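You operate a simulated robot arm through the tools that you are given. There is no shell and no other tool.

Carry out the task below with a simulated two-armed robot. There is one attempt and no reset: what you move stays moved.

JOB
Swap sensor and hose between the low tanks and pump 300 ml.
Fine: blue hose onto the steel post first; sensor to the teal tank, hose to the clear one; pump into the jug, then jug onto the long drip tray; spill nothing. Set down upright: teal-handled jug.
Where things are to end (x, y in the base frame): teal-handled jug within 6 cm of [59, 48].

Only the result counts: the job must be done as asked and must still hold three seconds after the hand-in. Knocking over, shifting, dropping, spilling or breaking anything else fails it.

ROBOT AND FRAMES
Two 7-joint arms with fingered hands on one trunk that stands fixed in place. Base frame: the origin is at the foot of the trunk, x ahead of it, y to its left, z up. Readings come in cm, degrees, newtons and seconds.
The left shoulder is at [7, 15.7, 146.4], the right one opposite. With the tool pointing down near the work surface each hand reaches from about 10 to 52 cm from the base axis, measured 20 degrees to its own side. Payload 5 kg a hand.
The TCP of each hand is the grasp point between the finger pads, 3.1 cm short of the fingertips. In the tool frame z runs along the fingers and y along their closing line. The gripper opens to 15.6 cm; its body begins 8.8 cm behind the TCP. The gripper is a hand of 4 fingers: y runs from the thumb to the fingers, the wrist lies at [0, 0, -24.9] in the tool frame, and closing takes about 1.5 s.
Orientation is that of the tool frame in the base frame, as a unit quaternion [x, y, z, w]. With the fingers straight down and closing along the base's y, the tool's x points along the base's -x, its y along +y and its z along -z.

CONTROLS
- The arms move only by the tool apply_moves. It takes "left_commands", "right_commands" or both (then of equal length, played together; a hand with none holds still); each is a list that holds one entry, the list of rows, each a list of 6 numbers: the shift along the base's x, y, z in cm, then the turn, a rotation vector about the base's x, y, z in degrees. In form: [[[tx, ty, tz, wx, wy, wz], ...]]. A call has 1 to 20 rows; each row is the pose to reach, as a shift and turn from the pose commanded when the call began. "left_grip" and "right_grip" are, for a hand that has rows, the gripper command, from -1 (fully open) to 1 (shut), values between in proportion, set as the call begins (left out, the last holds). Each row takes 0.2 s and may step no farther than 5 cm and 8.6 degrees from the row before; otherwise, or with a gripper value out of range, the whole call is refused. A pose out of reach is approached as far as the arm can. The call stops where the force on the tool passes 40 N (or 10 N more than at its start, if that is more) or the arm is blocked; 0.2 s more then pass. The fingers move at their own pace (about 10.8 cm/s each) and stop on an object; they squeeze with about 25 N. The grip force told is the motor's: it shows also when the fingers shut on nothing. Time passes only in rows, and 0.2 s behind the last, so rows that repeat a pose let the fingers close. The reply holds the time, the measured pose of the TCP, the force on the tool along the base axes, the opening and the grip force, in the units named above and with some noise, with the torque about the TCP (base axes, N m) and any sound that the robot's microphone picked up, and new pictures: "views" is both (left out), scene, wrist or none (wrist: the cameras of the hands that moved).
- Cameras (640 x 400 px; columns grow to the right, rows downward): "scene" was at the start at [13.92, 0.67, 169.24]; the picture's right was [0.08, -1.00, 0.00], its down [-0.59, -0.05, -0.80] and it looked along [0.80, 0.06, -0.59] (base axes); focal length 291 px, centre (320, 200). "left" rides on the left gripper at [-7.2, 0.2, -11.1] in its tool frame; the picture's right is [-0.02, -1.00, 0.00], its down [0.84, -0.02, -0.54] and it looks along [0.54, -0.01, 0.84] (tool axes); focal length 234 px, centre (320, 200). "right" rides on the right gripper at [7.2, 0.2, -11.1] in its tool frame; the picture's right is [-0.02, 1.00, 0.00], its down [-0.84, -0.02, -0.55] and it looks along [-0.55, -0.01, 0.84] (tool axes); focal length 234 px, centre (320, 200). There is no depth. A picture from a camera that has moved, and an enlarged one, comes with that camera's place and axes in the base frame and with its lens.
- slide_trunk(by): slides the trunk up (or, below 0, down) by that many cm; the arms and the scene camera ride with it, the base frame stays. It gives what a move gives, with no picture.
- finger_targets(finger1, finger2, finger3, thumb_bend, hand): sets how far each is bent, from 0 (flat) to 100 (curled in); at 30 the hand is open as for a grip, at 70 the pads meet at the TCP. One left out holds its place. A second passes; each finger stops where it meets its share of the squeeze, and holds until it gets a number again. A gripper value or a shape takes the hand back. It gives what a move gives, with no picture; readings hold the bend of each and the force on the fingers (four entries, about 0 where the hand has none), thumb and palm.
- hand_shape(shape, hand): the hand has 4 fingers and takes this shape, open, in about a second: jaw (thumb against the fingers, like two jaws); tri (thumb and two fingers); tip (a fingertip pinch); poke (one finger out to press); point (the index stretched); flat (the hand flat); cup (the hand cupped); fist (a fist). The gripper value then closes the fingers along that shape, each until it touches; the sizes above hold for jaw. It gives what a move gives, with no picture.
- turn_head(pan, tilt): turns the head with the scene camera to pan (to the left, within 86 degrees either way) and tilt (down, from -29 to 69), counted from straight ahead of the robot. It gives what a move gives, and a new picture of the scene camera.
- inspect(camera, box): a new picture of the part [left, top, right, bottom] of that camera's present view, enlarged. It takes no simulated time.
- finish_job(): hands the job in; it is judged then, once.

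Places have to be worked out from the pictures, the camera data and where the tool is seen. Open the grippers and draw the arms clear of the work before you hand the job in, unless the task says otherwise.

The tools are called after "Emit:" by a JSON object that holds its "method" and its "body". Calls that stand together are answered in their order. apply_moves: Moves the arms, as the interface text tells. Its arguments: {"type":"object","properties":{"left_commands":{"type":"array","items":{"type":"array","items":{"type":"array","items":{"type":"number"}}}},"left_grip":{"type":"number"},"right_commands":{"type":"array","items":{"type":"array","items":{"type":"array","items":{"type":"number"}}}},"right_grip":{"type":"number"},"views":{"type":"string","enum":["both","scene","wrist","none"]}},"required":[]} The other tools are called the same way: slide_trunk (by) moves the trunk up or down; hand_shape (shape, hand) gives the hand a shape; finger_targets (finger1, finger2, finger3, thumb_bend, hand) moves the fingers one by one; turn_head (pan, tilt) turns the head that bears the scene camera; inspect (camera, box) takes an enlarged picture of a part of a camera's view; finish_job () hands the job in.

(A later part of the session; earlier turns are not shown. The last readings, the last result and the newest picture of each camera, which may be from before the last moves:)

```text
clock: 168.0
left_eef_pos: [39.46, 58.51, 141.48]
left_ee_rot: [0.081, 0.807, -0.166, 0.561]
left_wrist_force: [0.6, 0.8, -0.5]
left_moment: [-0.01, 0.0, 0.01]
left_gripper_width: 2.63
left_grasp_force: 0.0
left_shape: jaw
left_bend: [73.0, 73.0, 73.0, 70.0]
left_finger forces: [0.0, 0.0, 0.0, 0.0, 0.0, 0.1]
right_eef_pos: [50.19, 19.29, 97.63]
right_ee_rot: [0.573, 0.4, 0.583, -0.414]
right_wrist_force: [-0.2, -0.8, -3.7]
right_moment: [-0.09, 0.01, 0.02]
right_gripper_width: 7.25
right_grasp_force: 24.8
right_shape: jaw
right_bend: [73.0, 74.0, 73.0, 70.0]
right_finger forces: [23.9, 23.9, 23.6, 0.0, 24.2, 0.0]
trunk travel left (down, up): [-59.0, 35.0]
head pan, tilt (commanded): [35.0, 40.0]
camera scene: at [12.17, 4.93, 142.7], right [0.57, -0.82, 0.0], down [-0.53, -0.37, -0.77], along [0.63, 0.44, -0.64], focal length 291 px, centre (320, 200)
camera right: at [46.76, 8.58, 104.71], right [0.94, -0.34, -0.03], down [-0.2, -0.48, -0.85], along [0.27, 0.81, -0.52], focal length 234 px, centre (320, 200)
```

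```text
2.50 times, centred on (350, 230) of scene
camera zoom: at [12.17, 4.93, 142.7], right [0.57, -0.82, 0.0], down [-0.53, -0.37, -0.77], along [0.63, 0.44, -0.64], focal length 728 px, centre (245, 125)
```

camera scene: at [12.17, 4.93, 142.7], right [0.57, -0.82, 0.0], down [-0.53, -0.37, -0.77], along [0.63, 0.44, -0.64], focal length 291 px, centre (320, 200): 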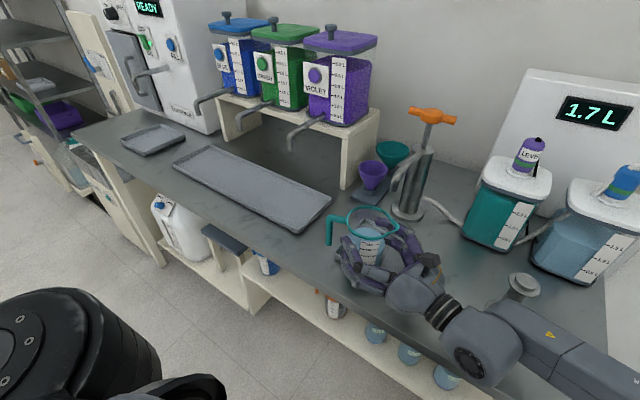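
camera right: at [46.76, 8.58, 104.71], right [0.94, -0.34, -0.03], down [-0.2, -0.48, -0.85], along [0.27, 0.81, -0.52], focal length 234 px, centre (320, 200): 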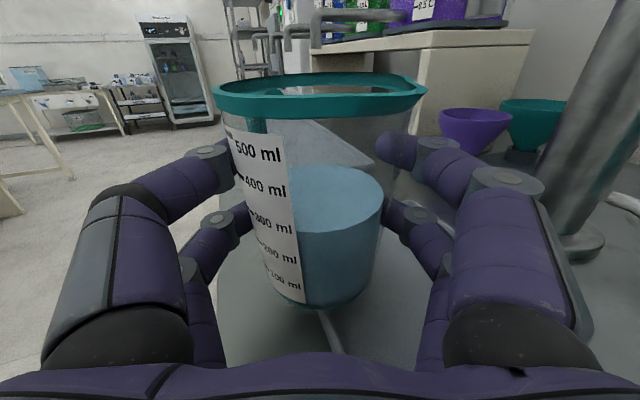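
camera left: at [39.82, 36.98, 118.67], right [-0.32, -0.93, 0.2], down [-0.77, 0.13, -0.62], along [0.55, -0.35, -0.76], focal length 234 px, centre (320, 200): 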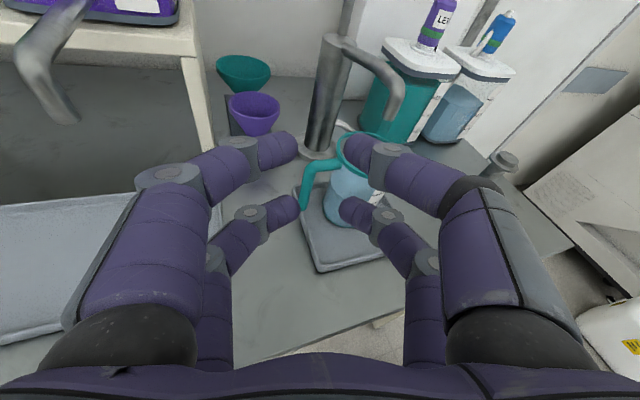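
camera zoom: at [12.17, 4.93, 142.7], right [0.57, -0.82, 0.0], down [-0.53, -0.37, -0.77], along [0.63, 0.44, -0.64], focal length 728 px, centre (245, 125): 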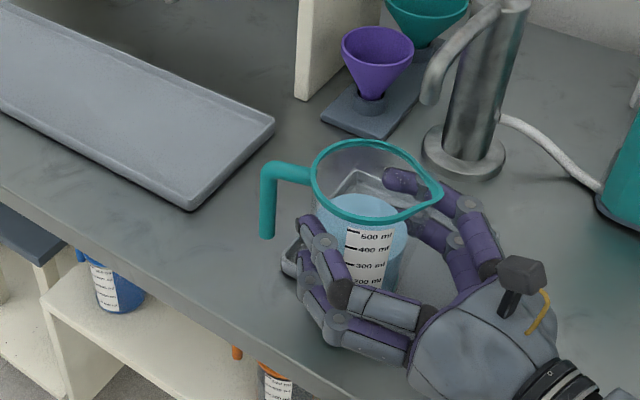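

The jug hangs upright at yaw 70°. In this posture the arm is straighter, so it may reach the long tray after all; I test by raising 3 cm and moving left in small checked steps.

Emit:
{"method": "apply_moves", "body": {"right_commands": [[[0, 0, 0.5, 0, 0, 0], [0, 0, 1.3, 0, 0, 0], [0, 0, 2.1, 0, 0, 0], [0, 0.3, 2.8, 0, 0, 0], [0, 0.9, 3, 0, 0, 0], [0, 1.7, 3, 0, 0, 0], [0, 2.6, 3, 0, 0, 0], [0, 3.5, 3, 0, 0, 0], [0, 4.3, 3, 0, 0, 0], [0, 4.8, 3, 0, 0, 0], [0, 5, 3, 0, 0, 0]]], "views": "scene"}}

```text
clock: 170.4
left_eef_pos: [39.59, 58.51, 141.44]
left_ee_rot: [0.081, 0.806, -0.166, 0.562]
left_wrist_force: [0.4, -1.3, 0.3]
left_moment: [-0.03, 0.0, 0.01]
left_gripper_width: 2.68
left_grasp_force: 0.1
left_shape: jaw
left_bend: [73.0, 73.0, 73.0, 70.0]
left_finger forces: [0.0, 0.1, 0.0, 0.1, 0.0, 0.0]
right_eef_pos: [50.3, 24.3, 100.65]
right_ee_rot: [0.573, 0.401, 0.583, -0.414]
right_wrist_force: [-0.3, 0.2, -2.9]
right_moment: [-0.12, -0.01, -0.01]
right_gripper_width: 7.23
right_grasp_force: 24.9
right_shape: jaw
right_bend: [73.0, 74.0, 73.0, 70.0]
right_finger forces: [23.9, 23.8, 23.6, 0.0, 24.3, 0.0]
trunk travel left (down, up): [-59.0, 35.0]
head pan, tilt (commanded): [35.0, 40.0]
camera scene: at [12.22, 4.97, 142.7], right [0.57, -0.82, 0.0], down [-0.53, -0.37, -0.77], along [0.63, 0.44, -0.64], focal length 291 px, centre (320, 200)
```

scene: 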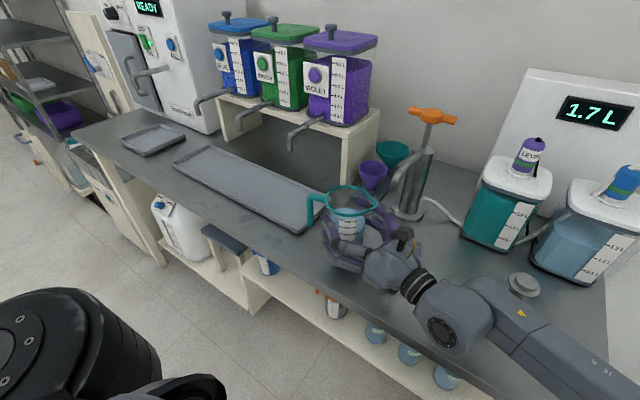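

Tracking exactly. I continue 4 cm further left.

Emit:
{"method": "apply_moves", "body": {"right_commands": [[[0, 0.4, 0, 0, 0, 0], [0, 1.1, 0, 0, 0, 0], [0, 1.9, 0, 0, 0, 0], [0, 2.7, 0, 0, 0, 0], [0, 3.4, 0, 0, 0, 0], [0, 3.8, 0, 0, 0, 0], [0, 4, 0, 0, 0, 0]]], "views": "none"}}

```text
clock: 172.0
left_eef_pos: [39.49, 58.46, 141.53]
left_ee_rot: [0.081, 0.806, -0.166, 0.562]
left_wrist_force: [-0.4, -0.1, 0.4]
left_moment: [-0.01, 0.03, 0.02]
left_gripper_width: 2.69
left_grasp_force: 0.0
left_shape: jaw
left_bend: [73.0, 73.0, 73.0, 70.0]
left_finger forces: [0.0, 0.0, 0.0, 0.1, 0.0, 0.0]
right_eef_pos: [50.25, 28.38, 100.75]
right_ee_rot: [0.573, 0.399, 0.584, -0.413]
right_wrist_force: [-1.0, -0.2, -4.1]
right_moment: [-0.1, 0.0, 0.02]
right_gripper_width: 7.24
right_grasp_force: 24.7
right_shape: jaw
right_bend: [73.0, 74.0, 73.0, 70.0]
right_finger forces: [23.9, 23.8, 23.6, 0.0, 24.2, 0.1]
trunk travel left (down, up): [-59.0, 35.0]
head pan, tilt (commanded): [35.0, 40.0]
```

Still exact. Another 4 cm left.

Emit:
{"method": "apply_moves", "body": {"right_commands": [[[0.1, 0.4, 0, 0, 0, 0], [0.3, 1.1, 0, 0, 0, 0], [0.5, 1.9, 0, 0, 0, 0], [0.7, 2.7, 0, 0, 0, 0], [0.9, 3.4, 0, 0, 0, 0], [1, 3.8, 0, 0, 0, 0], [1, 4, 0, 0, 0, 0]]], "views": "scene"}}

```text
clock: 173.6
left_eef_pos: [39.5, 58.52, 141.55]
left_ee_rot: [0.08, 0.806, -0.165, 0.563]
left_wrist_force: [0.3, 0.9, -1.1]
left_moment: [0.0, -0.04, -0.01]
left_gripper_width: 2.66
left_grasp_force: 0.0
left_shape: jaw
left_bend: [73.0, 73.0, 73.0, 70.0]
left_finger forces: [0.1, 0.0, 0.0, 0.0, 0.0, 0.0]
right_eef_pos: [51.29, 32.33, 100.63]
right_ee_rot: [0.573, 0.4, 0.583, -0.413]
right_wrist_force: [0.2, -0.6, -3.0]
right_moment: [-0.11, -0.02, 0.0]
right_gripper_width: 7.23
right_grasp_force: 24.5
right_shape: jaw
right_bend: [73.0, 74.0, 73.0, 70.0]
right_finger forces: [23.9, 23.8, 23.6, 0.1, 24.1, 0.0]
trunk travel left (down, up): [-59.0, 35.0]
head pan, tilt (commanded): [35.0, 40.0]
camera scene: at [12.21, 4.99, 142.7], right [0.57, -0.82, 0.0], down [-0.53, -0.37, -0.77], along [0.63, 0.44, -0.64], focal length 291 px, centre (320, 200)
```

scene: 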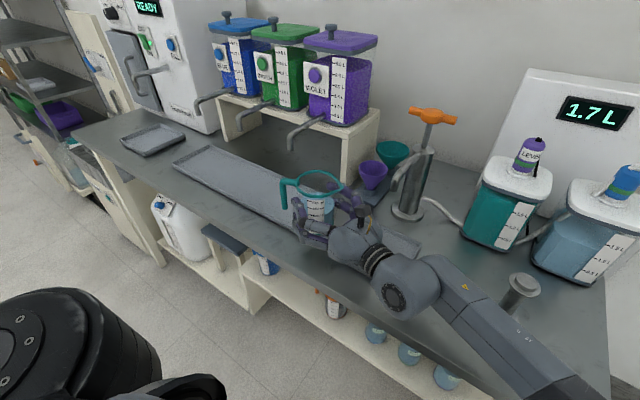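

Past the earlier trouble spot without deviation. I keep going toward [54,40] in a checked step.

Emit:
{"method": "apply_moves", "body": {"right_commands": [[[0.2, 0.4, 0, 0, 0, 0], [0.5, 1.2, 0, 0, 0, 0], [0.8, 2, 0, 0, 0, 0], [1.1, 2.9, 0, 0, 0, 0], [1.3, 3.6, 0, 0, 0, 0], [1.4, 3.9, 0, 0, 0, 0], [1.4, 4, 0, 0, 0, 0]]], "views": "none"}}

```text
clock: 175.2
left_eef_pos: [39.44, 58.68, 141.43]
left_ee_rot: [0.082, 0.806, -0.167, 0.561]
left_wrist_force: [-0.2, 0.8, -0.1]
left_moment: [0.02, -0.01, -0.01]
left_gripper_width: 2.66
left_grasp_force: 0.0
left_shape: jaw
left_bend: [73.0, 73.0, 73.0, 70.0]
left_finger forces: [0.1, 0.1, 0.1, 0.1, 0.1, 0.1]
right_eef_pos: [52.75, 36.31, 100.71]
right_ee_rot: [0.573, 0.4, 0.583, -0.414]
right_wrist_force: [0.3, -0.3, -3.5]
right_moment: [-0.16, -0.05, 0.0]
right_gripper_width: 7.22
right_grasp_force: 24.7
right_shape: jaw
right_bend: [73.0, 74.0, 73.0, 70.0]
right_finger forces: [23.9, 23.8, 23.6, 0.0, 24.2, 0.0]
trunk travel left (down, up): [-59.0, 35.0]
head pan, tilt (commanded): [35.0, 40.0]
```

On track. Next checked step to about [54,40].

Emit:
{"method": "apply_moves", "body": {"right_commands": [[[0.1, 0.4, 0, 0, 0, 0], [0.4, 1.2, 0, 0, 0, 0], [0.7, 2, 0, 0, 0, 0], [1, 2.8, 0, 0, 0, 0], [1.2, 3.4, 0, 0, 0, 0], [1.3, 3.7, 0, 0, 0, 0], [1.3, 3.7, 0, 0, 0, 0]]], "views": "both"}}

Emit:
{"method": "inspect", "body": {"camera": "scene", "box": [220, 100, 420, 290]}}

```text
clock: 176.8
left_eef_pos: [39.48, 58.61, 141.71]
left_ee_rot: [0.08, 0.806, -0.166, 0.562]
left_wrist_force: [-0.4, -0.5, 0.0]
left_moment: [0.05, 0.01, -0.02]
left_gripper_width: 2.66
left_grasp_force: 0.1
left_shape: jaw
left_bend: [73.0, 73.0, 73.0, 70.0]
left_finger forces: [0.1, 0.0, 0.0, 0.0, 0.0, 0.0]
right_eef_pos: [53.83, 40.07, 100.69]
right_ee_rot: [0.573, 0.401, 0.583, -0.413]
right_wrist_force: [1.0, 0.0, -4.0]
right_moment: [-0.1, -0.01, 0.02]
right_gripper_width: 7.24
right_grasp_force: 25.7
right_shape: jaw
right_bend: [73.0, 74.0, 73.0, 70.0]
right_finger forces: [23.9, 23.7, 23.7, 0.0, 24.1, 0.1]
trunk travel left (down, up): [-59.0, 35.0]
head pan, tilt (commanded): [35.0, 40.0]
camera scene: at [12.21, 4.99, 142.7], right [0.57, -0.82, 0.0], down [-0.53, -0.37, -0.77], along [0.63, 0.44, -0.64], focal length 291 px, centre (320, 200)
camera right: at [50.49, 29.39, 107.75], right [0.94, -0.34, -0.03], down [-0.2, -0.49, -0.85], along [0.27, 0.81, -0.52], focal length 234 px, centre (320, 200)
```

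scene: 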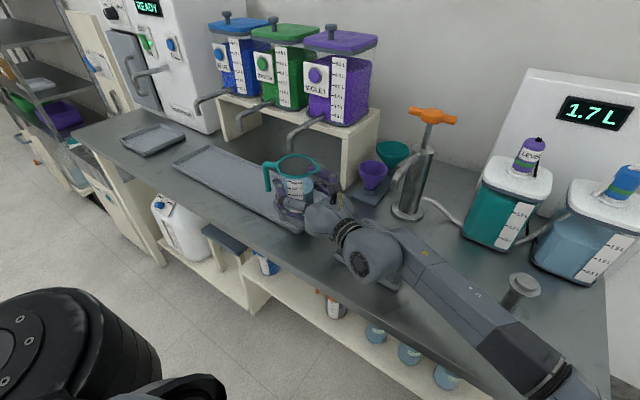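
right: 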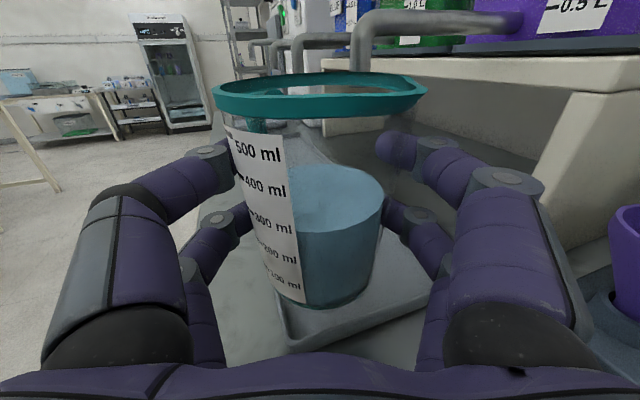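

```text
2.11 times, centred on (320, 195) of scene
camera zoom: at [12.21, 4.99, 142.7], right [0.57, -0.82, 0.0], down [-0.53, -0.37, -0.77], along [0.63, 0.44, -0.64], focal length 613 px, centre (320, 210)
```

zoom: 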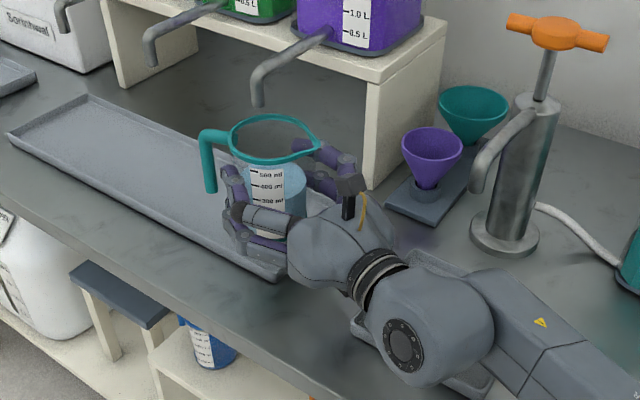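

The jug is upright over the long tray's right end. To reach a bit further I need a lower trunk: I raise the hand 12 cm first (clear of the violet spout), then lower the trunk by 12.

Emit:
{"method": "apply_moves", "body": {"right_commands": [[[0, 0, 0.4, 0, 0, 0], [0, 0, 1.2, 0, 0, 0], [0, 0, 2.2, 0, 0, 0], [0, 0, 3.3, 0, 0, 0], [0, 0, 4.4, 0, 0, 0], [0, 0, 5.5, 0, 0, 0], [0, 0, 6.6, 0, 0, 0], [0, 0, 7.7, 0, 0, 0], [0, 0, 8.8, 0, 0, 0], [0, 0, 9.9, 0, 0, 0], [0, 0, 10.9, 0, 0, 0], [0, 0, 11.7, 0, 0, 0], [0, 0, 12, 0, 0, 0]]], "views": "none"}}

Emit:
{"method": "slide_trunk", "body": {"by": -6}}

```text
clock: 179.6
left_eef_pos: [39.51, 58.51, 141.48]
left_ee_rot: [0.08, 0.807, -0.166, 0.561]
left_wrist_force: [-0.8, 0.5, 0.4]
left_moment: [-0.01, 0.0, 0.01]
left_gripper_width: 2.66
left_grasp_force: 0.0
left_shape: jaw
left_bend: [73.0, 73.0, 73.0, 70.0]
left_finger forces: [0.1, 0.0, 0.1, 0.0, 0.1, 0.1]
right_eef_pos: [54.02, 40.13, 112.85]
right_ee_rot: [0.573, 0.4, 0.583, -0.414]
right_wrist_force: [0.5, 0.5, -4.0]
right_moment: [-0.11, -0.01, 0.02]
right_gripper_width: 7.24
right_grasp_force: 25.4
right_shape: jaw
right_bend: [73.0, 74.0, 73.0, 70.0]
right_finger forces: [23.9, 23.8, 23.6, 0.1, 24.1, 0.1]
trunk travel left (down, up): [-59.0, 35.0]
head pan, tilt (commanded): [35.0, 40.0]
```

```text
clock: 180.6
left_eef_pos: [39.41, 58.62, 135.63]
left_ee_rot: [0.081, 0.807, -0.166, 0.561]
left_wrist_force: [0.2, -0.6, 0.2]
left_moment: [0.03, 0.01, -0.02]
left_gripper_width: 2.67
left_grasp_force: 0.0
left_shape: jaw
left_bend: [73.0, 73.0, 73.0, 70.0]
left_finger forces: [0.1, 0.0, 0.1, 0.1, 0.0, 0.0]
right_eef_pos: [54.12, 40.01, 106.77]
right_ee_rot: [0.573, 0.401, 0.583, -0.414]
right_wrist_force: [0.8, 0.1, -2.9]
right_moment: [-0.12, -0.02, -0.01]
right_gripper_width: 7.24
right_grasp_force: 25.0
right_shape: jaw
right_bend: [73.0, 74.0, 73.0, 70.0]
right_finger forces: [23.8, 23.7, 23.5, 0.0, 24.0, 0.1]
trunk travel left (down, up): [-53.0, 41.0]
head pan, tilt (commanded): [35.0, 40.0]
```

Holding well. I lower the trunk the other 6 cm and check the view.

Emit:
{"method": "slide_trunk", "body": {"by": -6}}

Emit:
{"method": "turn_head", "body": {"pan": 38, "tilt": 34}}

Emit:
{"method": "inspect", "body": {"camera": "right", "box": [140, 40, 500, 320]}}

```text
clock: 181.6
left_eef_pos: [37.3, 59.33, 130.36]
left_ee_rot: [0.08, 0.802, -0.167, 0.568]
left_wrist_force: [0.2, 0.0, -0.1]
left_moment: [0.03, 0.02, 0.02]
left_gripper_width: 2.69
left_grasp_force: 0.0
left_shape: jaw
left_bend: [73.0, 73.0, 73.0, 70.0]
left_finger forces: [0.0, 0.0, 0.1, 0.0, 0.1, 0.0]
right_eef_pos: [52.31, 40.57, 103.9]
right_ee_rot: [0.558, 0.407, 0.597, -0.408]
right_wrist_force: [-0.9, -0.3, -3.2]
right_moment: [-0.13, -0.01, -0.04]
right_gripper_width: 7.25
right_grasp_force: 24.7
right_shape: jaw
right_bend: [73.0, 74.0, 73.0, 70.0]
right_finger forces: [23.9, 23.9, 23.9, 0.0, 24.1, 0.1]
trunk travel left (down, up): [-47.0, 47.0]
head pan, tilt (commanded): [35.0, 40.0]
```

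```text
clock: 182.2
left_eef_pos: [37.64, 59.67, 129.76]
left_ee_rot: [0.08, 0.801, -0.169, 0.569]
left_wrist_force: [0.3, 0.2, 0.0]
left_moment: [0.02, 0.02, 0.03]
left_gripper_width: 2.65
left_grasp_force: 0.2
left_shape: jaw
left_bend: [73.0, 73.0, 73.0, 70.0]
left_finger forces: [0.0, 0.1, 0.1, 0.1, 0.0, 0.0]
right_eef_pos: [52.58, 40.91, 102.69]
right_ee_rot: [0.563, 0.409, 0.592, -0.407]
right_wrist_force: [0.2, 0.2, -3.2]
right_moment: [-0.16, 0.01, -0.02]
right_gripper_width: 7.24
right_grasp_force: 24.9
right_shape: jaw
right_bend: [73.0, 74.0, 73.0, 70.0]
right_finger forces: [23.9, 23.7, 23.9, 0.0, 24.1, 0.0]
trunk travel left (down, up): [-47.0, 47.0]
head pan, tilt (commanded): [38.0, 34.0]
camera scene: at [9.01, 9.44, 132.23], right [0.62, -0.79, 0.04], down [-0.42, -0.37, -0.83], along [0.67, 0.49, -0.56], focal length 291 px, centre (320, 200)
```

scene: 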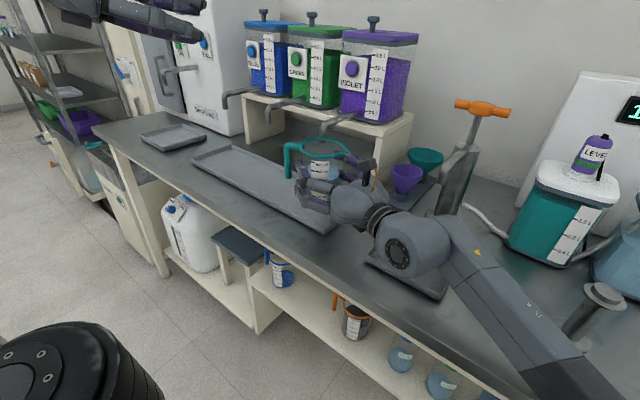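

```text
1.43 times, centred on (320, 180) of right
camera zoom: at [48.9, 30.35, 109.63], right [0.94, -0.34, 0.0], down [-0.17, -0.49, -0.86], along [0.29, 0.81, -0.52], focal length 334 px, centre (320, 229)
```

zoom: 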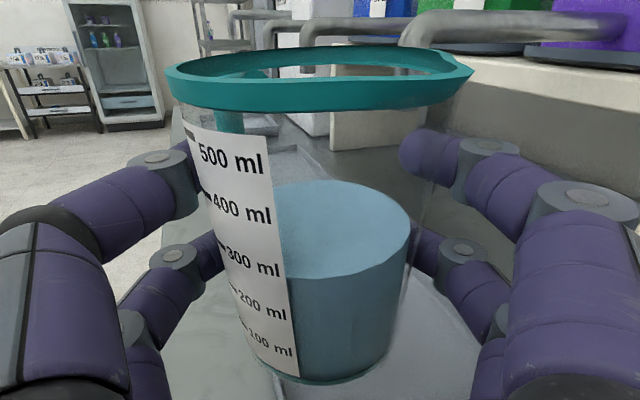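

The trunk is being pushed again (forearm touching the table), so I raise the trunk back up 6 cm at once.

Emit:
{"method": "slide_trunk", "body": {"by": 6}}

Emit:
{"method": "turn_head", "body": {"pan": 30, "tilt": 45}}

```text
clock: 183.2
left_eef_pos: [39.75, 60.38, 134.69]
left_ee_rot: [0.076, 0.806, -0.172, 0.561]
left_wrist_force: [0.6, 0.4, -0.7]
left_moment: [-0.1, -0.01, -0.1]
left_gripper_width: 2.66
left_grasp_force: 0.1
left_shape: jaw
left_bend: [73.0, 73.0, 73.0, 70.0]
left_finger forces: [0.0, 0.0, 0.0, 0.0, 0.0, 0.0]
right_eef_pos: [54.23, 41.57, 105.97]
right_ee_rot: [0.577, 0.405, 0.579, -0.411]
right_wrist_force: [-0.5, 0.4, -3.5]
right_moment: [-0.06, -0.04, -0.01]
right_gripper_width: 7.23
right_grasp_force: 24.9
right_shape: jaw
right_bend: [73.0, 74.0, 73.0, 70.0]
right_finger forces: [24.1, 23.8, 23.8, 0.0, 24.1, 0.1]
trunk travel left (down, up): [-53.0, 41.0]
head pan, tilt (commanded): [38.0, 34.0]
```

```text
clock: 184.0
left_eef_pos: [39.44, 59.22, 135.32]
left_ee_rot: [0.078, 0.807, -0.168, 0.561]
left_wrist_force: [-0.2, 1.7, 0.5]
left_moment: [-0.02, 0.0, -0.06]
left_gripper_width: 2.64
left_grasp_force: 0.1
left_shape: jaw
left_bend: [73.0, 73.0, 73.0, 70.0]
left_finger forces: [0.0, 0.1, 0.0, 0.0, 0.0, 0.1]
right_eef_pos: [54.01, 40.54, 106.63]
right_ee_rot: [0.573, 0.402, 0.582, -0.413]
right_wrist_force: [0.1, -0.1, -4.5]
right_moment: [-0.18, 0.0, -0.07]
right_gripper_width: 7.24
right_grasp_force: 24.9
right_shape: jaw
right_bend: [73.0, 74.0, 73.0, 70.0]
right_finger forces: [24.1, 23.9, 23.9, 0.0, 24.2, 0.1]
trunk travel left (down, up): [-53.0, 41.0]
head pan, tilt (commanded): [30.0, 45.0]
camera scene: at [12.27, 4.71, 135.97], right [0.5, -0.87, 0.0], down [-0.61, -0.36, -0.71], along [0.61, 0.35, -0.71], focal length 291 px, centre (320, 200)
```

scene: 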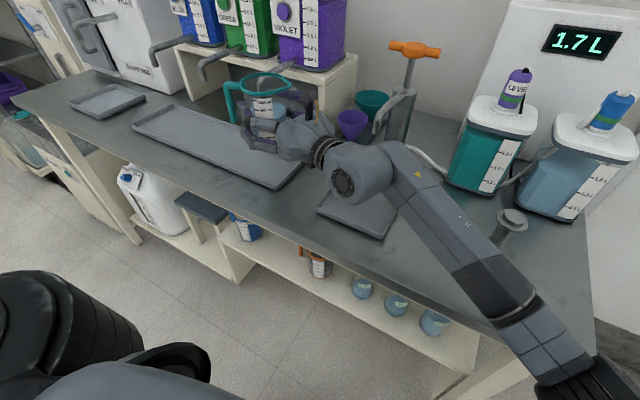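

Back to nominal. I keep this trunk height; lowering the hand here to just above tray height, turning yaw back 10° to shorten the reach.

Emit:
{"method": "apply_moves", "body": {"right_commands": [[[0, -0.1, -0.5, 0, 0, -0.5], [0, -0.2, -1.4, 0, 0, -1.5], [0, -0.3, -2.4, 0, 0, -2.8], [0, -0.3, -3.4, 0, 0, -4.2], [0, -0.3, -4.4, 0, 0, -5.6], [0, -0.3, -5.4, 0, 0, -7], [0, -0.3, -6.4, 0, 0, -8.4], [0, -0.3, -7.2, 0, 0, -9.5], [0, -0.3, -7.7, 0, 0, -10], [0, -0.3, -7.7, 0, 0, -10]]], "views": "both"}}

Emit:
{"method": "inspect", "body": {"camera": "scene", "box": [200, 50, 380, 210]}}

```text
clock: 186.2
left_eef_pos: [39.41, 58.61, 135.51]
left_ee_rot: [0.081, 0.806, -0.167, 0.562]
left_wrist_force: [0.7, -0.4, 0.8]
left_moment: [-0.02, 0.0, 0.0]
left_gripper_width: 2.65
left_grasp_force: 0.0
left_shape: jaw
left_bend: [73.0, 73.0, 73.0, 70.0]
left_finger forces: [0.1, 0.0, 0.0, 0.0, 0.1, 0.1]
right_eef_pos: [54.19, 39.66, 99.05]
right_ee_rot: [0.606, 0.349, 0.617, -0.361]
right_wrist_force: [0.4, -0.1, -3.8]
right_moment: [-0.15, 0.05, 0.03]
right_gripper_width: 7.22
right_grasp_force: 24.9
right_shape: jaw
right_bend: [73.0, 74.0, 73.0, 70.0]
right_finger forces: [24.1, 23.6, 23.7, 0.1, 24.1, 0.0]
trunk travel left (down, up): [-53.0, 41.0]
head pan, tilt (commanded): [30.0, 45.0]
camera scene: at [12.29, 4.16, 135.97], right [0.5, -0.87, 0.0], down [-0.61, -0.35, -0.71], along [0.61, 0.35, -0.71], focal length 291 px, centre (320, 200)
camera right: at [48.79, 29.81, 106.04], right [0.87, -0.49, -0.03], down [-0.28, -0.44, -0.85], along [0.41, 0.75, -0.52], focal length 234 px, centre (320, 200)
```

scene: 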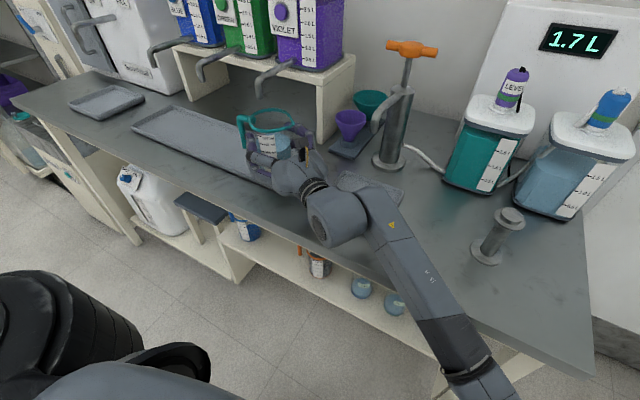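
right: 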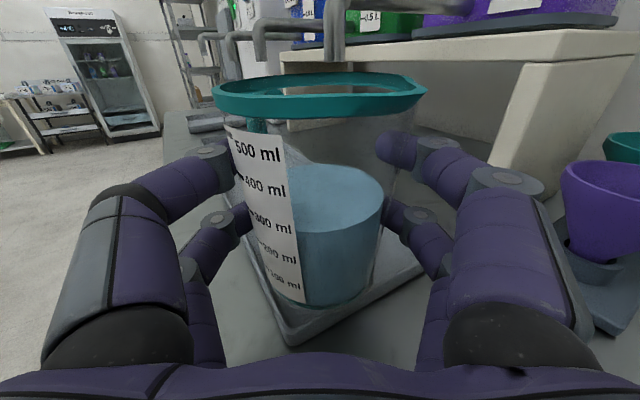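

```text
2.50 times, centred on (290, 130) of scene
camera zoom: at [12.29, 4.16, 135.97], right [0.5, -0.87, 0.0], down [-0.61, -0.35, -0.71], along [0.61, 0.35, -0.71], focal length 728 px, centre (395, 375)
```

zoom: 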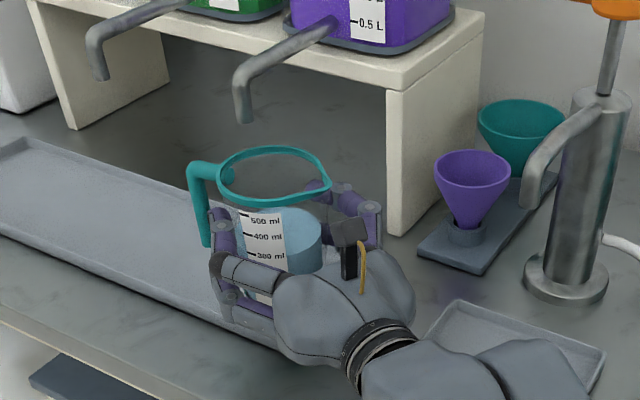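

Good: level, upright, and just above the tray. I move forward-left 5 cm to the set-down spot, staying under the violet spout.

Emit:
{"method": "apply_moves", "body": {"right_commands": [[[0.2, 0.4, 0, 0, 0, 0], [0.6, 1.1, -0.1, 0, 0, 0], [1, 1.9, -0.2, 0, 0, 0], [1.4, 2.7, -0.3, 0, 0, 0], [1.8, 3.4, -0.3, 0, 0, 0], [2.1, 4, -0.3, 0, 0, 0], [2.3, 4.4, -0.3, 0, 0, 0], [2.3, 4.4, -0.3, 0, 0, 0]]], "views": "both"}}

Emit:
{"method": "inspect", "body": {"camera": "scene", "box": [180, 50, 360, 210]}}

```text
clock: 188.0
left_eef_pos: [39.45, 58.58, 135.57]
left_ee_rot: [0.081, 0.807, -0.166, 0.562]
left_wrist_force: [-0.5, 0.7, -0.6]
left_moment: [0.06, 0.03, 0.0]
left_gripper_width: 2.65
left_grasp_force: 0.2
left_shape: jaw
left_bend: [73.0, 73.0, 73.0, 70.0]
left_finger forces: [0.0, 0.1, 0.0, 0.1, 0.1, 0.0]
right_eef_pos: [56.4, 44.15, 98.82]
right_ee_rot: [0.605, 0.348, 0.618, -0.362]
right_wrist_force: [-0.1, -0.1, -4.3]
right_moment: [-0.09, 0.0, 0.0]
right_gripper_width: 7.21
right_grasp_force: 25.7
right_shape: jaw
right_bend: [73.0, 74.0, 73.0, 70.0]
right_finger forces: [24.2, 23.8, 23.8, 0.1, 24.1, 0.1]
trunk travel left (down, up): [-53.0, 41.0]
head pan, tilt (commanded): [30.0, 45.0]
camera scene: at [12.29, 4.17, 135.97], right [0.5, -0.87, 0.0], down [-0.61, -0.35, -0.71], along [0.61, 0.35, -0.71], focal length 291 px, centre (320, 200)
camera right: at [51.12, 34.25, 105.7], right [0.87, -0.49, -0.03], down [-0.28, -0.44, -0.85], along [0.41, 0.75, -0.52], focal length 234 px, centre (320, 200)
```

scene: 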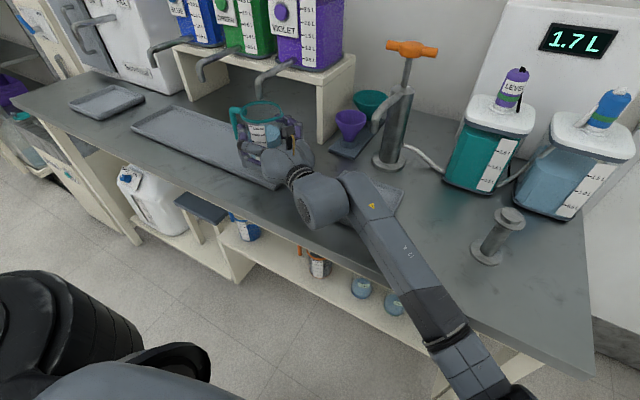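
right: 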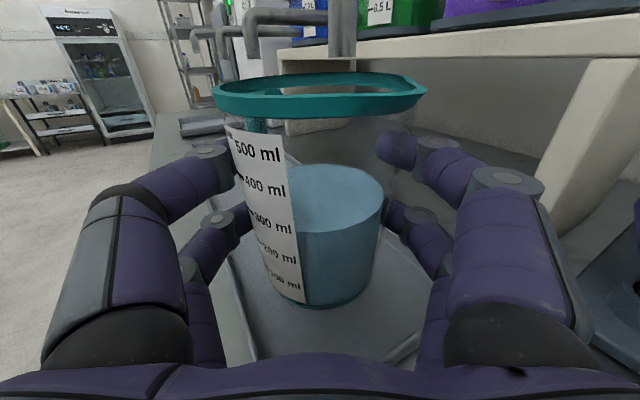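

```text
2.50 times, centred on (270, 130) of scene
camera zoom: at [12.29, 4.17, 135.97], right [0.5, -0.87, 0.0], down [-0.61, -0.35, -0.71], along [0.61, 0.35, -0.71], focal length 728 px, centre (445, 375)
```

zoom: 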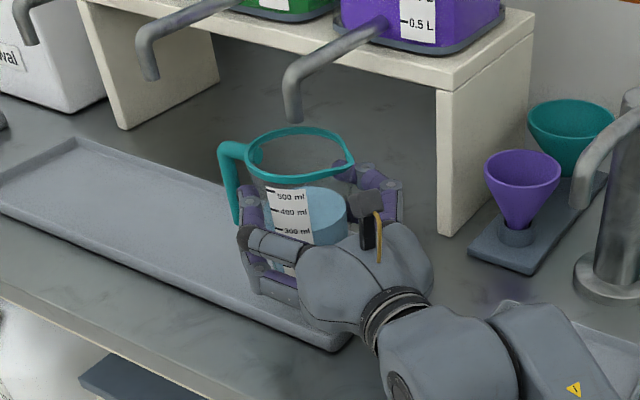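

The jug's axis is at ≈[57.2,45.2], about 3 cm from the target and inside the tray. I lower slowly, watching the force.

Emit:
{"method": "apply_moves", "body": {"right_commands": [[[0, 0, -0.3, 0, 0, 0], [0, 0, -0.7, 0, 0, 0], [0, 0, -1.1, 0, 0, 0], [0, 0, -1.5, 0, 0, 0], [0, 0, -1.9, 0, 0, 0], [0, 0, -2.2, 0, 0, 0], [0, 0, -2.5, 0, 0, 0], [0, 0, -2.7, 0, 0, 0], [0, 0, -2.7, 0, 0, 0]]], "views": "none"}}

Emit:
{"method": "inspect", "body": {"camera": "scene", "box": [180, 50, 360, 210]}}

```text
clock: 190.0
left_eef_pos: [38.55, 58.55, 136.07]
left_ee_rot: [0.082, 0.803, -0.166, 0.566]
left_wrist_force: [-0.3, 0.5, 0.4]
left_moment: [0.03, 0.04, -0.01]
left_gripper_width: 2.69
left_grasp_force: 0.0
left_shape: jaw
left_bend: [73.0, 73.0, 73.0, 70.0]
left_finger forces: [0.0, 0.1, 0.0, 0.1, 0.0, 0.0]
right_eef_pos: [55.38, 44.38, 97.8]
right_ee_rot: [0.594, 0.351, 0.627, -0.362]
right_wrist_force: [-0.5, -0.2, -3.6]
right_moment: [-0.1, 0.0, 0.03]
right_gripper_width: 7.24
right_grasp_force: 24.7
right_shape: jaw
right_bend: [73.0, 74.0, 73.0, 70.0]
right_finger forces: [24.1, 23.6, 23.7, 0.1, 24.1, 0.0]
trunk travel left (down, up): [-53.0, 41.0]
head pan, tilt (commanded): [30.0, 45.0]
```

```text
2.50 times, centred on (270, 130) of scene
camera zoom: at [11.2, 4.15, 136.14], right [0.5, -0.87, 0.0], down [-0.61, -0.35, -0.71], along [0.62, 0.35, -0.7], focal length 728 px, centre (445, 375)
```

zoom: 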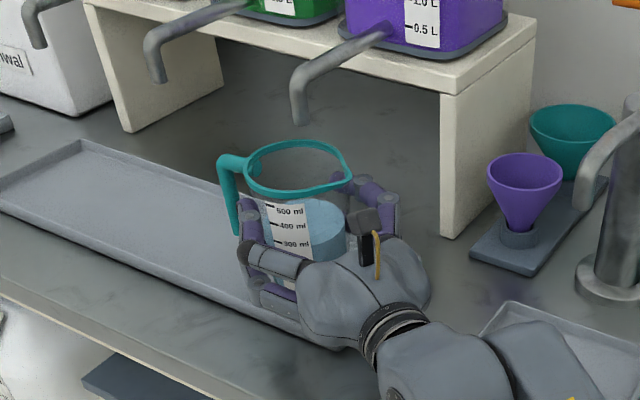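

The trunk is being nudged back again, so something on the arm touches as I lower. I go back up to the previous height and look at the arm from the head camera.

Emit:
{"method": "apply_moves", "body": {"right_commands": [[[0.3, -0.1, 0.4, 0, 0, 0], [0.6, -0.2, 0.8, 0, 0, 0], [0.9, -0.2, 1.1, 0, 0, 0], [0.9, -0.2, 1.2, 0, 0, 0]]], "views": "none"}}

Emit:
{"method": "turn_head", "body": {"pan": 5, "tilt": 60}}

```text
clock: 191.0
left_eef_pos: [38.17, 58.59, 135.87]
left_ee_rot: [0.081, 0.803, -0.166, 0.567]
left_wrist_force: [-0.4, -0.1, 0.5]
left_moment: [0.02, 0.0, -0.02]
left_gripper_width: 2.64
left_grasp_force: 0.1
left_shape: jaw
left_bend: [73.0, 73.0, 73.0, 70.0]
left_finger forces: [0.0, 0.0, 0.1, 0.0, 0.1, 0.0]
right_eef_pos: [56.08, 44.07, 97.82]
right_ee_rot: [0.601, 0.352, 0.62, -0.362]
right_wrist_force: [0.2, 0.2, -3.8]
right_moment: [-0.12, 0.02, 0.01]
right_gripper_width: 7.23
right_grasp_force: 24.9
right_shape: jaw
right_bend: [73.0, 74.0, 73.0, 70.0]
right_finger forces: [24.2, 23.7, 23.7, 0.0, 24.1, 0.1]
trunk travel left (down, up): [-53.0, 41.0]
head pan, tilt (commanded): [30.0, 45.0]
```

```text
clock: 191.9
left_eef_pos: [38.13, 58.8, 135.87]
left_ee_rot: [0.081, 0.804, -0.166, 0.566]
left_wrist_force: [0.1, 0.2, -0.4]
left_moment: [-0.02, 0.03, 0.01]
left_gripper_width: 2.64
left_grasp_force: 0.1
left_shape: jaw
left_bend: [73.0, 73.0, 73.0, 70.0]
left_finger forces: [0.0, 0.0, 0.0, 0.1, 0.0, 0.0]
right_eef_pos: [56.09, 44.16, 98.04]
right_ee_rot: [0.601, 0.351, 0.621, -0.36]
right_wrist_force: [-1.1, 1.2, -3.3]
right_moment: [-0.13, -0.01, 0.0]
right_gripper_width: 7.23
right_grasp_force: 24.7
right_shape: jaw
right_bend: [73.0, 74.0, 73.0, 70.0]
right_finger forces: [24.0, 23.7, 23.8, 0.0, 24.1, 0.1]
trunk travel left (down, up): [-53.0, 41.0]
head pan, tilt (commanded): [5.0, 60.0]
camera scene: at [10.56, 0.85, 134.16], right [0.09, -1.0, 0.0], down [-0.86, -0.08, -0.51], along [0.51, 0.04, -0.86], focal length 291 px, centre (320, 200)
```

scene: 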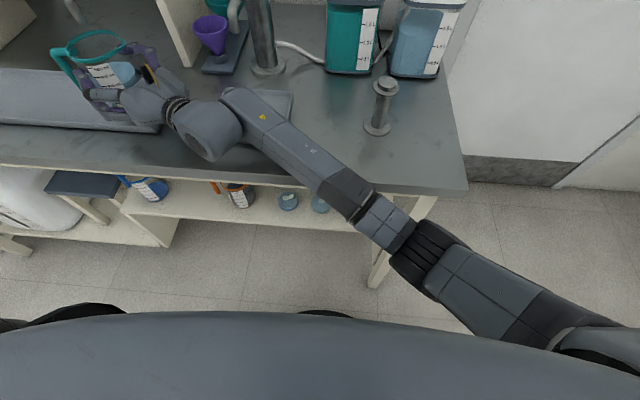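

I see it: the forearm crosses the table's front edge and rests on it. I'll back the jug out from under the spout, raise the trunk 4 cm (which lifts the elbow), and come in again.

Emit:
{"method": "apply_moves", "body": {"right_commands": [[[-0.1, -0.2, 0.4, 0, 0, 0], [-0.4, -0.8, 0.7, 0, 0, 0], [-0.8, -1.6, 0.8, 0, 0, 0], [-1.3, -2.5, 0.8, 0, 0, 0], [-1.8, -3.4, 0.8, 0, 0, 0], [-2.2, -4.2, 0.8, 0, 0, 0], [-2.5, -4.7, 0.8, 0, 0, 0], [-2.6, -4.9, 0.8, 0, 0, 0], [-2.6, -4.9, 0.8, 0, 0, 0]]], "views": "none"}}

Emit:
{"method": "slide_trunk", "body": {"by": 4}}

Emit:
{"method": "turn_head", "body": {"pan": 30, "tilt": 45}}

```text
clock: 193.9
left_eef_pos: [39.17, 58.7, 135.58]
left_ee_rot: [0.082, 0.805, -0.167, 0.563]
left_wrist_force: [0.1, 0.5, -0.2]
left_moment: [-0.01, 0.02, 0.0]
left_gripper_width: 2.64
left_grasp_force: 0.0
left_shape: jaw
left_bend: [73.0, 73.0, 73.0, 70.0]
left_finger forces: [0.1, 0.1, 0.1, 0.0, 0.1, 0.1]
right_eef_pos: [54.5, 39.09, 97.95]
right_ee_rot: [0.606, 0.349, 0.617, -0.361]
right_wrist_force: [-0.8, 0.1, -4.4]
right_moment: [-0.14, -0.01, -0.01]
right_gripper_width: 7.22
right_grasp_force: 25.0
right_shape: jaw
right_bend: [73.0, 74.0, 73.0, 70.0]
right_finger forces: [24.1, 23.4, 23.7, 0.0, 24.0, 0.1]
trunk travel left (down, up): [-53.0, 41.0]
head pan, tilt (commanded): [5.0, 60.0]
```

```text
clock: 194.7
left_eef_pos: [39.56, 58.57, 139.48]
left_ee_rot: [0.08, 0.806, -0.166, 0.562]
left_wrist_force: [-0.2, -0.1, -0.1]
left_moment: [-0.02, -0.01, 0.0]
left_gripper_width: 2.67
left_grasp_force: 0.1
left_shape: jaw
left_bend: [73.0, 73.0, 73.0, 70.0]
left_finger forces: [0.0, 0.1, 0.1, 0.0, 0.1, 0.1]
right_eef_pos: [54.75, 39.08, 101.98]
right_ee_rot: [0.605, 0.35, 0.616, -0.362]
right_wrist_force: [-0.2, 0.6, -4.3]
right_moment: [-0.12, 0.02, 0.02]
right_gripper_width: 7.23
right_grasp_force: 25.4
right_shape: jaw
right_bend: [73.0, 74.0, 73.0, 70.0]
right_finger forces: [24.2, 23.6, 23.7, 0.0, 23.9, 0.0]
trunk travel left (down, up): [-57.0, 37.0]
head pan, tilt (commanded): [5.0, 60.0]
```

```text
clock: 195.6
left_eef_pos: [39.36, 58.52, 139.6]
left_ee_rot: [0.081, 0.806, -0.166, 0.562]
left_wrist_force: [-0.4, -0.4, 0.4]
left_moment: [0.0, 0.02, -0.03]
left_gripper_width: 2.69
left_grasp_force: 0.1
left_shape: jaw
left_bend: [73.0, 73.0, 73.0, 70.0]
left_finger forces: [0.0, 0.0, 0.0, 0.0, 0.0, 0.1]
right_eef_pos: [54.64, 39.01, 102.02]
right_ee_rot: [0.605, 0.349, 0.617, -0.362]
right_wrist_force: [-0.4, -0.2, -4.8]
right_moment: [-0.12, 0.0, -0.02]
right_gripper_width: 7.25
right_grasp_force: 24.5
right_shape: jaw
right_bend: [73.0, 74.0, 73.0, 70.0]
right_finger forces: [24.1, 23.6, 23.8, 0.0, 24.0, 0.1]
trunk travel left (down, up): [-57.0, 37.0]
head pan, tilt (commanded): [30.0, 45.0]
camera scene: at [12.29, 4.19, 139.97], right [0.5, -0.87, 0.0], down [-0.61, -0.35, -0.71], along [0.61, 0.35, -0.71], focal length 291 px, centre (320, 200)
```

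scene: 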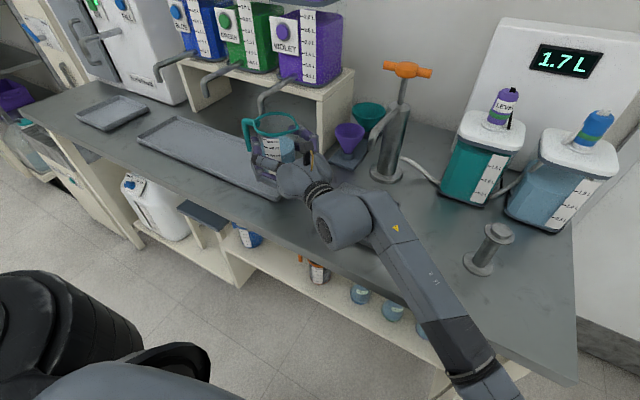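

Nominal again. I lower to z≈98.7 here, then slide in to the set-down spot with a slight yaw back.

Emit:
{"method": "apply_moves", "body": {"right_commands": [[[0, 0, -0.5, 0, 0, -0.5], [0, 0, -1.2, 0, 0, -1.2], [0, 0, -2, 0, 0, -2], [0, 0, -2.8, 0, 0, -3], [0, 0, -3.2, 0, 0, -4], [0, 0, -3.2, 0, 0, -4]]], "views": "none"}}

Emit:
{"method": "apply_moves", "body": {"right_commands": [[[0.1, 0.4, 0, 0, 0, 0], [0.3, 1.2, 0, 0, 0, 0], [0.6, 2, 0, 0, 0, 0], [0.9, 2.8, 0, 0, 0, 0], [1.1, 3.5, 0, 0, 0, 0], [1.3, 4.1, 0, 0, 0, 0], [1.4, 4.4, 0, 0, 0, 0], [1.4, 4.4, 0, 0, 0, 0]]], "views": "scene"}}

```text
clock: 197.0
left_eef_pos: [39.53, 58.55, 139.5]
left_ee_rot: [0.081, 0.806, -0.166, 0.562]
left_wrist_force: [-0.4, 0.9, 0.7]
left_moment: [-0.01, -0.02, 0.0]
left_gripper_width: 2.66
left_grasp_force: 0.1
left_shape: jaw
left_bend: [73.0, 73.0, 73.0, 70.0]
left_finger forces: [0.0, 0.0, 0.0, 0.1, 0.0, 0.0]
right_eef_pos: [54.77, 39.0, 98.78]
right_ee_rot: [0.617, 0.328, 0.63, -0.34]
right_wrist_force: [-0.4, -0.5, -3.8]
right_moment: [-0.13, 0.03, 0.0]
right_gripper_width: 7.22
right_grasp_force: 25.3
right_shape: jaw
right_bend: [73.0, 74.0, 73.0, 70.0]
right_finger forces: [24.1, 23.6, 23.7, 0.1, 24.1, 0.1]
trunk travel left (down, up): [-57.0, 37.0]
head pan, tilt (commanded): [30.0, 45.0]
```

```text
clock: 198.8
left_eef_pos: [39.51, 58.54, 139.54]
left_ee_rot: [0.08, 0.807, -0.166, 0.562]
left_wrist_force: [0.0, -0.1, -0.4]
left_moment: [0.03, 0.01, -0.02]
left_gripper_width: 2.66
left_grasp_force: 0.0
left_shape: jaw
left_bend: [73.0, 73.0, 73.0, 70.0]
left_finger forces: [0.0, 0.0, 0.1, 0.0, 0.1, 0.1]
right_eef_pos: [56.04, 43.42, 98.66]
right_ee_rot: [0.617, 0.328, 0.629, -0.34]
right_wrist_force: [0.1, -0.1, -3.7]
right_moment: [-0.12, 0.01, 0.0]
right_gripper_width: 7.23
right_grasp_force: 25.0
right_shape: jaw
right_bend: [73.0, 74.0, 73.0, 70.0]
right_finger forces: [24.2, 23.6, 23.7, 0.0, 24.1, 0.0]
trunk travel left (down, up): [-57.0, 37.0]
head pan, tilt (commanded): [30.0, 45.0]
camera scene: at [12.3, 4.21, 139.97], right [0.5, -0.87, 0.0], down [-0.61, -0.35, -0.71], along [0.61, 0.35, -0.71], focal length 291 px, centre (320, 200)
```

scene: 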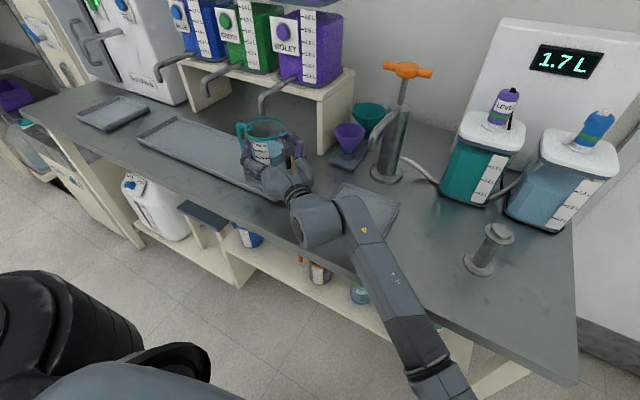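

Tracking well with no trunk push. I nudge 0.7 cm closer to the target and begin lowering in small checked steps.

Emit:
{"method": "apply_moves", "body": {"right_commands": [[[0.2, 0.3, 0, 0, 0, 0], [0.3, 0.6, -0.2, 0, 0, 0], [0.3, 0.6, -0.6, 0, 0, 0], [0.3, 0.6, -1, 0, 0, 0], [0.3, 0.6, -1.4, 0, 0, 0], [0.3, 0.6, -1.6, 0, 0, 0], [0.3, 0.6, -1.6, 0, 0, 0]]], "views": "scene"}}

```text
clock: 200.4
left_eef_pos: [39.5, 58.58, 139.52]
left_ee_rot: [0.081, 0.806, -0.166, 0.562]
left_wrist_force: [0.1, -0.4, -0.6]
left_moment: [0.01, 0.0, 0.0]
left_gripper_width: 2.7
left_grasp_force: 0.1
left_shape: jaw
left_bend: [73.0, 73.0, 73.0, 70.0]
left_finger forces: [0.0, 0.0, 0.1, 0.1, 0.0, 0.1]
right_eef_pos: [56.51, 43.88, 97.13]
right_ee_rot: [0.616, 0.329, 0.631, -0.338]
right_wrist_force: [-1.0, 0.5, -3.5]
right_moment: [-0.11, 0.01, -0.01]
right_gripper_width: 7.19
right_grasp_force: 24.8
right_shape: jaw
right_bend: [73.0, 74.0, 73.0, 70.0]
right_finger forces: [24.1, 23.7, 23.6, 0.0, 24.0, 0.0]
trunk travel left (down, up): [-57.0, 37.0]
head pan, tilt (commanded): [30.0, 45.0]
camera scene: at [12.29, 4.22, 139.97], right [0.5, -0.87, 0.0], down [-0.61, -0.35, -0.71], along [0.61, 0.35, -0.71], focal length 291 px, centre (320, 200)
```

scene: 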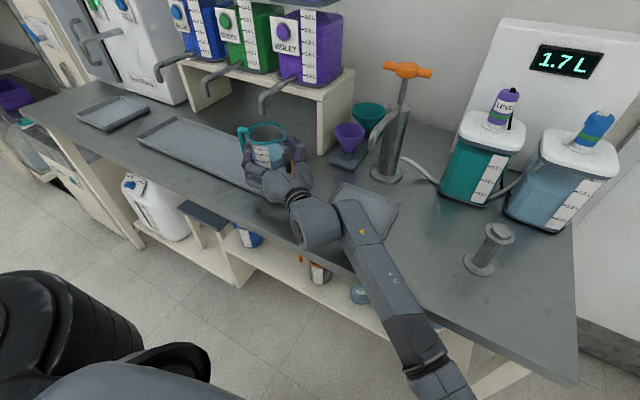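

No push; continuing down 1.2 cm gently.

Emit:
{"method": "apply_moves", "body": {"right_commands": [[[0, 0, -0.2, 0, 0, 0], [0, 0, -0.5, 0, 0, 0], [0, 0, -0.8, 0, 0, 0], [0, 0, -1, 0, 0, 0], [0, 0, -1.2, 0, 0, 0], [0, 0, -1.2, 0, 0, 0]]], "views": "both"}}

Emit:
{"method": "inspect", "body": {"camera": "scene", "box": [190, 70, 350, 220]}}

```text
clock: 201.8
left_eef_pos: [39.53, 58.56, 139.58]
left_ee_rot: [0.081, 0.806, -0.166, 0.562]
left_wrist_force: [0.5, 0.2, -0.7]
left_moment: [-0.02, 0.0, 0.01]
left_gripper_width: 2.66
left_grasp_force: 0.1
left_shape: jaw
left_bend: [73.0, 73.0, 73.0, 70.0]
left_finger forces: [0.0, 0.0, 0.1, 0.0, 0.0, 0.1]
right_eef_pos: [56.62, 43.91, 95.89]
right_ee_rot: [0.616, 0.33, 0.631, -0.337]
right_wrist_force: [-0.3, -0.2, -4.3]
right_moment: [-0.14, 0.0, 0.0]
right_gripper_width: 7.22
right_grasp_force: 25.1
right_shape: jaw
right_bend: [73.0, 74.0, 73.0, 70.0]
right_finger forces: [24.1, 23.6, 23.7, 0.1, 24.0, 0.1]
trunk travel left (down, up): [-57.0, 37.0]
head pan, tilt (commanded): [30.0, 45.0]
camera scene: at [12.29, 4.22, 139.97], right [0.5, -0.87, 0.0], down [-0.61, -0.35, -0.71], along [0.61, 0.35, -0.71], focal length 291 px, centre (320, 200)
camera right: at [50.62, 34.42, 103.04], right [0.83, -0.56, -0.02], down [-0.31, -0.43, -0.85], along [0.46, 0.71, -0.53], focal length 234 px, centre (320, 200)
```

scene: 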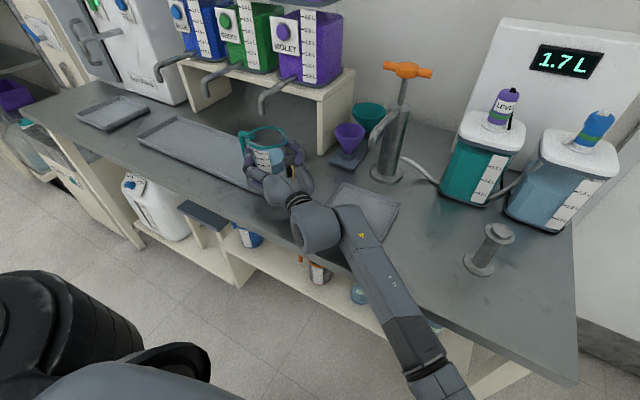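
right: 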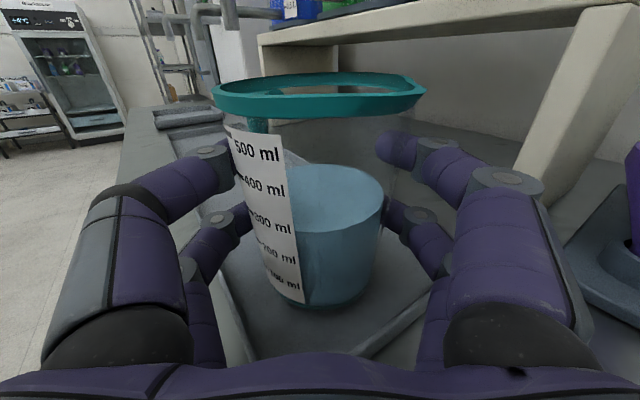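

```text
2.67 times, centred on (270, 145) of scene
camera zoom: at [12.29, 4.22, 139.97], right [0.5, -0.87, 0.0], down [-0.61, -0.35, -0.71], along [0.61, 0.35, -0.71], focal length 776 px, centre (453, 347)
```

zoom: 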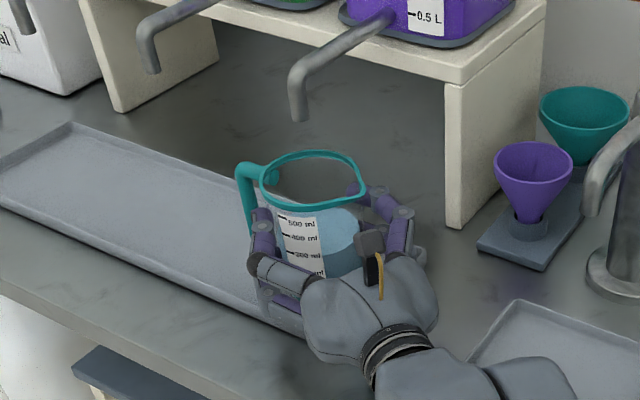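

Still carrying full weight with no contact; I go down a further 0.8 cm in fine steps.

Emit:
{"method": "apply_moves", "body": {"right_commands": [[[0, 0, -0.2, 0, 0, 0], [0, 0, -0.4, 0, 0, 0], [0, 0, -0.6, 0, 0, 0], [0, 0, -0.8, 0, 0, 0], [0, 0, -0.8, 0, 0, 0]]], "views": "none"}}

```text
clock: 203.0
left_eef_pos: [39.06, 58.53, 139.87]
left_ee_rot: [0.082, 0.806, -0.167, 0.563]
left_wrist_force: [0.5, 0.0, 0.6]
left_moment: [0.03, 0.0, -0.01]
left_gripper_width: 2.64
left_grasp_force: 0.1
left_shape: jaw
left_bend: [73.0, 73.0, 73.0, 70.0]
left_finger forces: [0.0, 0.1, 0.0, 0.1, 0.0, 0.0]
right_eef_pos: [56.32, 43.9, 96.11]
right_ee_rot: [0.612, 0.331, 0.635, -0.337]
right_wrist_force: [0.7, 0.3, -3.3]
right_moment: [-0.11, 0.04, -0.02]
right_gripper_width: 7.22
right_grasp_force: 25.5
right_shape: jaw
right_bend: [73.0, 74.0, 73.0, 70.0]
right_finger forces: [24.1, 23.6, 23.7, 0.0, 23.9, 0.1]
trunk travel left (down, up): [-57.0, 37.0]
head pan, tilt (commanded): [30.0, 45.0]
```

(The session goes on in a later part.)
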